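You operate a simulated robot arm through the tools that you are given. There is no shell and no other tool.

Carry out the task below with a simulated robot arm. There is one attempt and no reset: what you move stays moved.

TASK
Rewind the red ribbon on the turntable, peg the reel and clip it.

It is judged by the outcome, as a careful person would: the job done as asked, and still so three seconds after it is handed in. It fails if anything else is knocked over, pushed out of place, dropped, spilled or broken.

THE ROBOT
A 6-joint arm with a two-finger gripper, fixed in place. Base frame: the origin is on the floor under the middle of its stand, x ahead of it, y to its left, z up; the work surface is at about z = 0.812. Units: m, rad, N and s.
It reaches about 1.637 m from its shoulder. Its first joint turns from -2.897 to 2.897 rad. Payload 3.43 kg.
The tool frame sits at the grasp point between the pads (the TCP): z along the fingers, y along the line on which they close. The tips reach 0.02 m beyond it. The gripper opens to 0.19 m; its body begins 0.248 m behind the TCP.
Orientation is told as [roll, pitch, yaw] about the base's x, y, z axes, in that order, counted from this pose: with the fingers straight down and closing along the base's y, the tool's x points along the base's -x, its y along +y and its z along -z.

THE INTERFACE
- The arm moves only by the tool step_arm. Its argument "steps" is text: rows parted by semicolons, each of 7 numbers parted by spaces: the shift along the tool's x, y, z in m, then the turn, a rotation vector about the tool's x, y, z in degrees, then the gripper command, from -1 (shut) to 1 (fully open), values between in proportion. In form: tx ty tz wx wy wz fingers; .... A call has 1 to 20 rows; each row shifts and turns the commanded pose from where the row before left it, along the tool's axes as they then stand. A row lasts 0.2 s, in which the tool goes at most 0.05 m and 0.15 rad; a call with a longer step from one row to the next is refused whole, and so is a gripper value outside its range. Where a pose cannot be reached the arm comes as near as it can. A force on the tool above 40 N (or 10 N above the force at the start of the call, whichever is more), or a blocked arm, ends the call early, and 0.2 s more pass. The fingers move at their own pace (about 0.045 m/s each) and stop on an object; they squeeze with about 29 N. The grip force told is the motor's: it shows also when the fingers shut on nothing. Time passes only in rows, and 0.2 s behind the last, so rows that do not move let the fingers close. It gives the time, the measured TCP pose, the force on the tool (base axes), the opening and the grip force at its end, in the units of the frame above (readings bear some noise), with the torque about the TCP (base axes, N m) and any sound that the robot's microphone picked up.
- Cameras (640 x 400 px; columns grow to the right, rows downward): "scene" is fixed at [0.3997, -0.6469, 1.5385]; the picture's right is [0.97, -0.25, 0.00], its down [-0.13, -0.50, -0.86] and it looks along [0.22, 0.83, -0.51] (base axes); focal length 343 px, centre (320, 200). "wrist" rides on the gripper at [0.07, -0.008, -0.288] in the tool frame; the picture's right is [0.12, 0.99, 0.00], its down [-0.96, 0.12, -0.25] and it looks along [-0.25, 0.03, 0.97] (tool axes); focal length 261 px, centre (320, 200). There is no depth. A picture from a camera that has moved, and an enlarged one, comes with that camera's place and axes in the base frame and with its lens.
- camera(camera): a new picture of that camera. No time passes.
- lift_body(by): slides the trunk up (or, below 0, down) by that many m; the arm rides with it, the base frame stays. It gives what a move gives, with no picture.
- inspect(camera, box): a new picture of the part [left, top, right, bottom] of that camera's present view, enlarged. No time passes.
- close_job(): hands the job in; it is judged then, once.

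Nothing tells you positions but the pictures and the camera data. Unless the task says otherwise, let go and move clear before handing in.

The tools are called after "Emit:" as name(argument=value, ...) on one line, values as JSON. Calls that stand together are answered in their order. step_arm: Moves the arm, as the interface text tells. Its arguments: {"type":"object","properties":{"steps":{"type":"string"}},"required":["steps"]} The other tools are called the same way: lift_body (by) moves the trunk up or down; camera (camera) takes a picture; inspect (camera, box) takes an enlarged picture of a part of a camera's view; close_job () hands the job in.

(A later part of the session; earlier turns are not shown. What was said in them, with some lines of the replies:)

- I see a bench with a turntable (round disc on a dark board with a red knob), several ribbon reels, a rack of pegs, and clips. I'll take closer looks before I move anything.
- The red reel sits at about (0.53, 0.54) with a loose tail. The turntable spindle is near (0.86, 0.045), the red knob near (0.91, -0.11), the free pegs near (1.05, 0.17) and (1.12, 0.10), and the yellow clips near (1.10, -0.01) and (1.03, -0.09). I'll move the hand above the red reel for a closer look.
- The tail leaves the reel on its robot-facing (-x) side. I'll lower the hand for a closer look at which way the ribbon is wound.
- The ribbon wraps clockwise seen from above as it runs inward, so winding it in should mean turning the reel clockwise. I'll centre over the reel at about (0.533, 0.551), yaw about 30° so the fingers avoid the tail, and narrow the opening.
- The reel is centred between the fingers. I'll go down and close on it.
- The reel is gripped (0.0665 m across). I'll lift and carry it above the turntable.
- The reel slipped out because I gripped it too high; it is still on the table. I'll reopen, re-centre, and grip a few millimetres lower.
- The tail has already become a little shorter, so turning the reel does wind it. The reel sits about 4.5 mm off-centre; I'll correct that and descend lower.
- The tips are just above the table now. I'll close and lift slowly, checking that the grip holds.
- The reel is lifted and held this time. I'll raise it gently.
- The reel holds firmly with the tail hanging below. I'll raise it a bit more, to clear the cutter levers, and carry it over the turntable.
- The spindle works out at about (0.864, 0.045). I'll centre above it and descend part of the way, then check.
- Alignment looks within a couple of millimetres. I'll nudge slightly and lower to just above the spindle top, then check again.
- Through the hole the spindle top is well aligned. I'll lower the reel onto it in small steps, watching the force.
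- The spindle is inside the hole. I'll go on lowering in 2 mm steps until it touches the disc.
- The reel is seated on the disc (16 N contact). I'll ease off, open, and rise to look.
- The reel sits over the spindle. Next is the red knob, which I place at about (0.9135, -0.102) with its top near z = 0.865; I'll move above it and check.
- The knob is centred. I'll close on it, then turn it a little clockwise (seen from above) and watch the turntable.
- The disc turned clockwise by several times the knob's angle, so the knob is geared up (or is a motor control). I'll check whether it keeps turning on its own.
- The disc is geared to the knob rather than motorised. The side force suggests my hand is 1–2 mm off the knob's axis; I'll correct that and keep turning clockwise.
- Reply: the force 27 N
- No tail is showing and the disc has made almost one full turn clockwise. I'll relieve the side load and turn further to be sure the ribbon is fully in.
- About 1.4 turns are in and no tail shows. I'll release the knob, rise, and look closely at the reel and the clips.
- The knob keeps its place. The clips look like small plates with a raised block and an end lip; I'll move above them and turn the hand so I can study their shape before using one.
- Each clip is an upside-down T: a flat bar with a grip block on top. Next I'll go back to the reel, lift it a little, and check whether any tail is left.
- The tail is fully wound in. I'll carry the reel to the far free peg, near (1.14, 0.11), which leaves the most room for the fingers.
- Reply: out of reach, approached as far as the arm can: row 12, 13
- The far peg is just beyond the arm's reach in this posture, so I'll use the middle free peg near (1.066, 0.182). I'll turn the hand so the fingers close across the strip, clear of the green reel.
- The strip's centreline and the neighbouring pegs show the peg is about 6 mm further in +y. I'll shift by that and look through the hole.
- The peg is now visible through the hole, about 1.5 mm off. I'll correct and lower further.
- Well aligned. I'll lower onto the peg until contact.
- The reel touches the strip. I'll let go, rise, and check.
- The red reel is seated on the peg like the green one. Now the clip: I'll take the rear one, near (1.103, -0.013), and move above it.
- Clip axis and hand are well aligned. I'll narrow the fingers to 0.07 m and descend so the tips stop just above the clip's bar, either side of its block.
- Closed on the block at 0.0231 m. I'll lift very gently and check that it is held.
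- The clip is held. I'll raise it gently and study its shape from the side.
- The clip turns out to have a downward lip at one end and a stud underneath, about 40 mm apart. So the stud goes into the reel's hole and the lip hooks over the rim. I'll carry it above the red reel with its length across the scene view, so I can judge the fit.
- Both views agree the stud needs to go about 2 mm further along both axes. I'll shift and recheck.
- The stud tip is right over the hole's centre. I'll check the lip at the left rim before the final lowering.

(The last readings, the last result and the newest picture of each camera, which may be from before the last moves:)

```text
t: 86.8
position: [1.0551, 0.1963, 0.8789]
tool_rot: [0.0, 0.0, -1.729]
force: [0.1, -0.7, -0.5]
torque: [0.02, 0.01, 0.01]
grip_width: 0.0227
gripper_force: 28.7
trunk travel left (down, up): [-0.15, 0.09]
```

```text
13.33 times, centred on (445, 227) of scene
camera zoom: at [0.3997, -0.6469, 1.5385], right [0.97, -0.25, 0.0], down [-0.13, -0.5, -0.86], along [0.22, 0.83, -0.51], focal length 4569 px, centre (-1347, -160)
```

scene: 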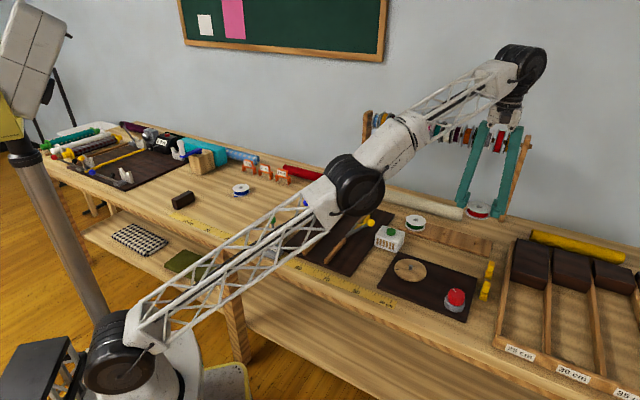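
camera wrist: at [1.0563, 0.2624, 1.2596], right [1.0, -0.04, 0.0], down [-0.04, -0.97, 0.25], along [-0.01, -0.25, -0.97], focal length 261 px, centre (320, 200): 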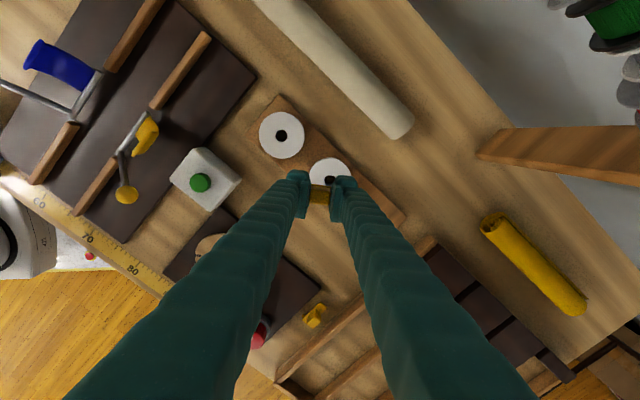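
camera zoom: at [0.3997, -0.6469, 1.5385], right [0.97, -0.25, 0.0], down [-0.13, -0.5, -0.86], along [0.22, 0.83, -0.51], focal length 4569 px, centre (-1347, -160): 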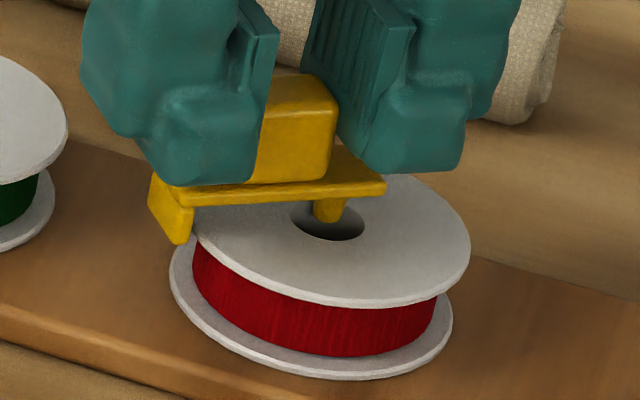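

The lip hangs just outside the rim. I'll lower in 2 mm steps until the clip's bar rests on the flange.

Emit:
step_arm(steps="0 0 0.002 0 0 0 -1; 0 0 0.002 0 0 0 -1; 0 0 0.0015 0 0 0 -1; 0 0 0 0 0 0 -1")

Emit:
inspect(camera="scene", box=[425, 212, 465, 242])

```text
t: 87.8
position: [1.0548, 0.1964, 0.8757]
tool_rot: [0.002, 0.0, -1.727]
force: [-0.3, -0.2, 0.2]
torque: [0.01, 0.01, 0.0]
grip_width: 0.023
gripper_force: 28.5
trunk travel left (down, up): [-0.15, 0.09]
```

```text
13.33 times, centred on (445, 227) of scene
camera zoom: at [0.3997, -0.6469, 1.5385], right [0.97, -0.25, 0.0], down [-0.13, -0.5, -0.86], along [0.22, 0.83, -0.51], focal length 4569 px, centre (-1347, -160)
```

zoom: 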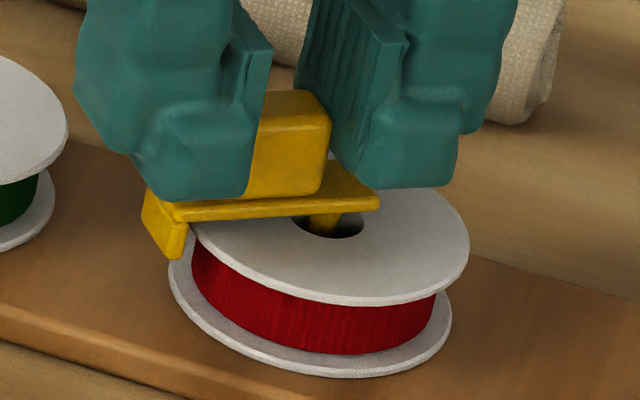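

Emit:
step_arm(steps="0 0 0.0015 0 0 0 -1; 0 0 0.0015 0 0 0 -1; 0 0 0.001 0 0 0 -1; 0 0 0 0 0 0 -1")

Emit:
inspect(camera="scene", box=[425, 212, 465, 242])

```text
t: 88.8
position: [1.0564, 0.1962, 0.8708]
tool_rot: [0.0, 0.0, -1.728]
force: [-1.6, -0.3, 1.2]
torque: [-0.01, 0.01, -0.03]
grip_width: 0.0228
gripper_force: 29.3
trunk travel left (down, up): [-0.15, 0.09]
```

```text
13.33 times, centred on (445, 227) of scene
camera zoom: at [0.3997, -0.6469, 1.5385], right [0.97, -0.25, 0.0], down [-0.13, -0.5, -0.86], along [0.22, 0.83, -0.51], focal length 4569 px, centre (-1347, -160)
```

zoom: 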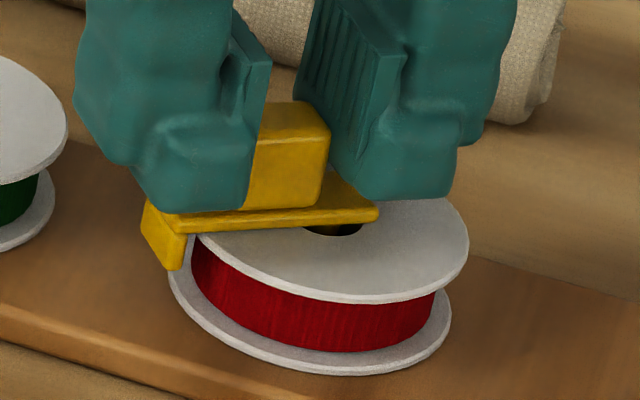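

Emit:
step_arm(steps="0 0 0.001 0 0 0 -1; 0 0 0.001 0 0 0 -1; 0 0 0 0 0 0 -1")

Emit:
inspect(camera="scene", box=[425, 212, 465, 242])

Emit:
inspect(camera="wrist", box=[280, 140, 380, 220])

```text
t: 89.6
position: [1.0554, 0.1961, 0.87]
tool_rot: [0.002, 0.0, -1.729]
force: [2.8, 0.7, 17.0]
torque: [-0.01, -0.09, -0.03]
grip_width: 0.023
gripper_force: 29.2
trunk travel left (down, up): [-0.15, 0.09]
```

```text
13.33 times, centred on (445, 227) of scene
camera zoom: at [0.3997, -0.6469, 1.5385], right [0.97, -0.25, 0.0], down [-0.13, -0.5, -0.86], along [0.22, 0.83, -0.51], focal length 4569 px, centre (-1347, -160)
```

zoom: 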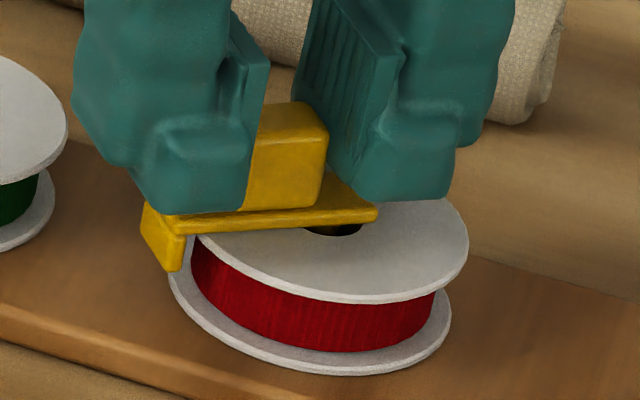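

```text
5.00 times, centred on (330, 180) of wrist
camera zoom: at [1.0566, 0.2671, 1.1572], right [1.0, -0.04, 0.0], down [-0.04, -0.97, 0.25], along [-0.01, -0.25, -0.97], focal length 1303 px, centre (270, 300)
```

zoom: 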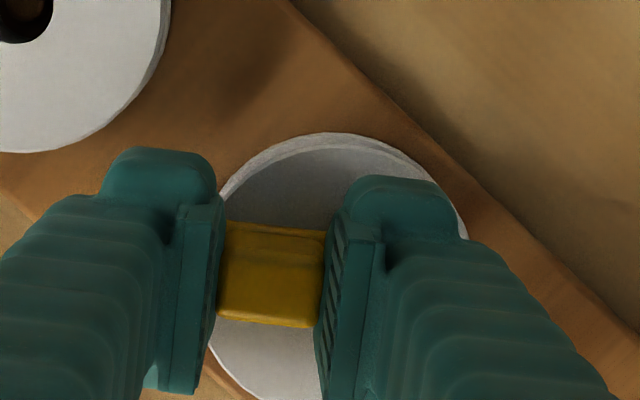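

The bar is resting on the reel (17 N) with the stud in the hole and the lip over the rim. I'll ease off, open slightly and lift straight up.

Emit:
step_arm(steps="0 0 -0.0012 0 0 0 -1; 0 0 0 0 0 0 -0.6; 0 0 0 0 0 0 -0.5; 0 0 0 0 0 0 -0.5; 0 0 -0.004 0 0 0 -0.5; 0 0 -0.008 0 0 0 -0.5; 0 0 -0.02 0 0 0 -0.5; 0 0 -0.03 0 0 0 -0.5; 0 0 -0.03 0 0 0 -0.5; 0 0 0 0 0 0 -0.5")

Emit:
inspect(camera="scene", box=[425, 205, 475, 245])

Emit:
camera(camera="wrist")

```text
t: 91.8
position: [1.0573, 0.1974, 0.962]
tool_rot: [0.001, 0.0, -1.728]
force: [0.4, -0.7, -0.1]
torque: [-0.02, 0.01, 0.01]
grip_width: 0.0476
gripper_force: 0.0
trunk travel left (down, up): [-0.15, 0.09]
```

```text
10.00 times, centred on (450, 225) of scene
camera zoom: at [0.3997, -0.6469, 1.5385], right [0.97, -0.25, 0.0], down [-0.13, -0.5, -0.86], along [0.22, 0.83, -0.51], focal length 3427 px, centre (-980, -50)
```

zoom: 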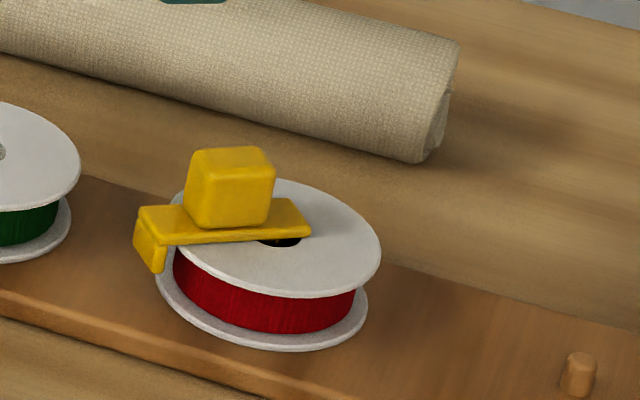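

```text
taken
camera wrist: at [1.0584, 0.267, 1.2484], right [1.0, -0.04, 0.0], down [-0.04, -0.97, 0.25], along [-0.01, -0.25, -0.97], focal length 261 px, centre (320, 200)
```

wrist: 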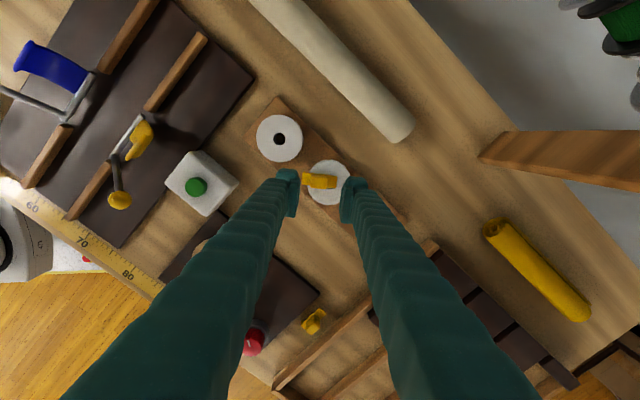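

Emit:
inspect(camera="wrist", box=[290, 150, 360, 215])

Emit:
inspect(camera="scene", box=[433, 215, 463, 242])

```text
6.15 times, centred on (325, 182) of wrist
camera zoom: at [1.0584, 0.267, 1.2484], right [1.0, -0.04, 0.0], down [-0.04, -0.97, 0.25], along [-0.01, -0.25, -0.97], focal length 1604 px, centre (289, 308)
```

zoom: 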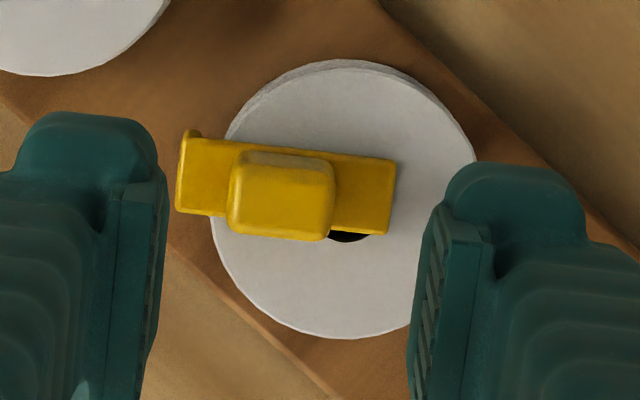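

```text
14.81 times, centred on (448, 228) of scene
camera zoom: at [0.3997, -0.6469, 1.5385], right [0.97, -0.25, 0.0], down [-0.13, -0.5, -0.86], along [0.22, 0.83, -0.51], focal length 5077 px, centre (-1576, -222)
```

zoom: 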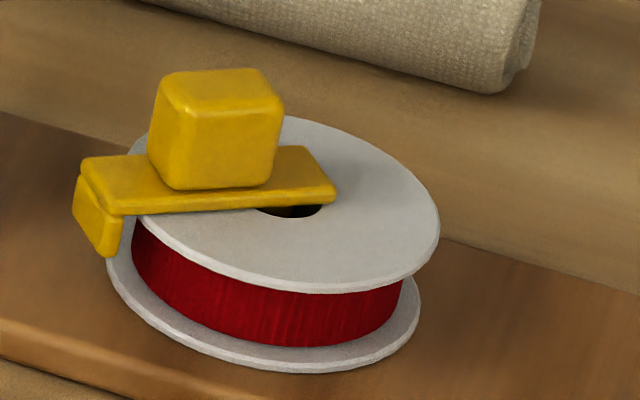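

The clip sits flat on the red reel with its lip over the rim. I'll lift well clear, back towards the start, and check the whole scene.

Emit:
step_arm(steps="0 0 -0.03 0 0 0 -0.5; 0 0 -0.04 0 0 0 -0.5; 0 0 -0.04 0 0 0 -0.5; 0 0 -0.02 0 0 0 -0.5; -0.02 -0.03 0 0 0 0 -0.5; -0.02 -0.035 0 0 0 0 -0.5; -0.02 -0.035 0 0 0 0 -0.5; -0.02 -0.035 0 0 0 0 -0.5; -0.02 -0.035 0 0 0 0 -0.5; -0.02 -0.03 0 0 0 0 -0.5; 0 0 0 0 0 0 -0.5; 0 0 0 0 0 0 -0.5")

Emit:
camera(camera="scene")

Emit:
inspect(camera="scene", box=[425, 205, 475, 245])

Emit:
camera(camera="wrist")

```text
t: 94.4
position: [0.8157, 0.1067, 1.0745]
tool_rot: [0.0, 0.0, -1.726]
force: [0.0, -0.2, -0.1]
torque: [-0.02, 0.01, 0.03]
grip_width: 0.0475
gripper_force: 0.1
out of reach, approached as far as the arm can: row 3, 4
trunk travel left (down, up): [-0.15, 0.09]
```

```text
taken
```

scene: 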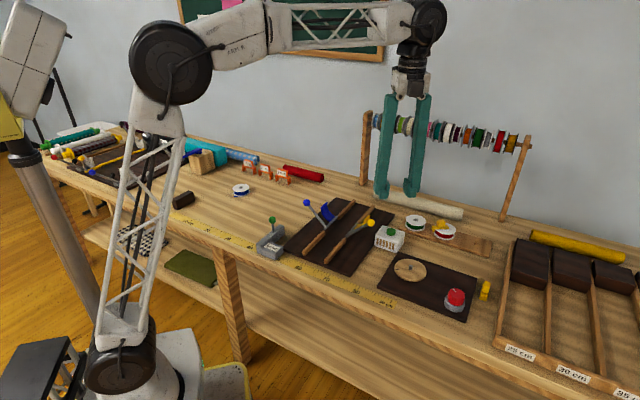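

```text
10.00 times, centred on (450, 225) of scene
camera zoom: at [0.3997, -0.6469, 1.5385], right [0.97, -0.25, 0.0], down [-0.13, -0.5, -0.86], along [0.22, 0.83, -0.51], focal length 3427 px, centre (-980, -50)
```

zoom: 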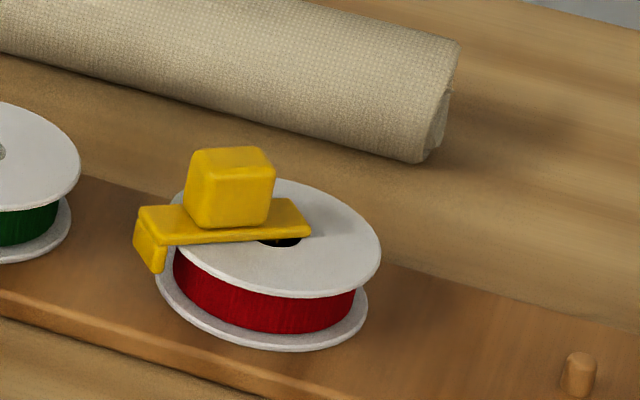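

```text
taken
camera wrist: at [0.8167, 0.1754, 1.3607], right [1.0, -0.04, 0.0], down [-0.04, -0.97, 0.25], along [-0.01, -0.25, -0.97], focal length 261 px, centre (320, 200)
```

wrist: 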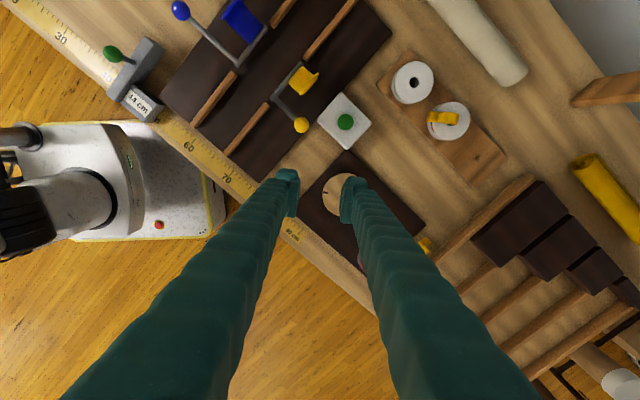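

The red ribbon is fully wound with no tail showing. The reel sits on its peg with the clip over its rim, everything else is in place, and the arm is clear, so I'm handing the job in.

Emit:
close_job()

```text
The job is handed in.
```

The red ribbon is rewound, and the reel is on the middle peg of the strip with a yellow clip over it. I have handed the job in, and the tool gave no verdict.

- **Rewinding:** I set the reel on the turntable spindle and turned the red knob about 126° clockwise, roughly 1.4 turns of the disc. When I lifted the reel off, no loose tail was left.
- **Slip at the start:** On my first try at picking up the reel I gripped it too high, and it slipped out and stayed on the bench. Nothing else was disturbed, and the second grip held.
- **Peg:** I tried for the far peg first, but it was beyond the arm's reach. I used the middle free one next to the green reel instead.
- **Clip:** The clip's stud is in the reel's hole, though a few millimetres off centre, and its lip hangs over the rim. There was no click when I pressed it down, so I took it to rest in place rather than snap on.

In the last pictures everything else looked to be where it started, and the arm was clear.
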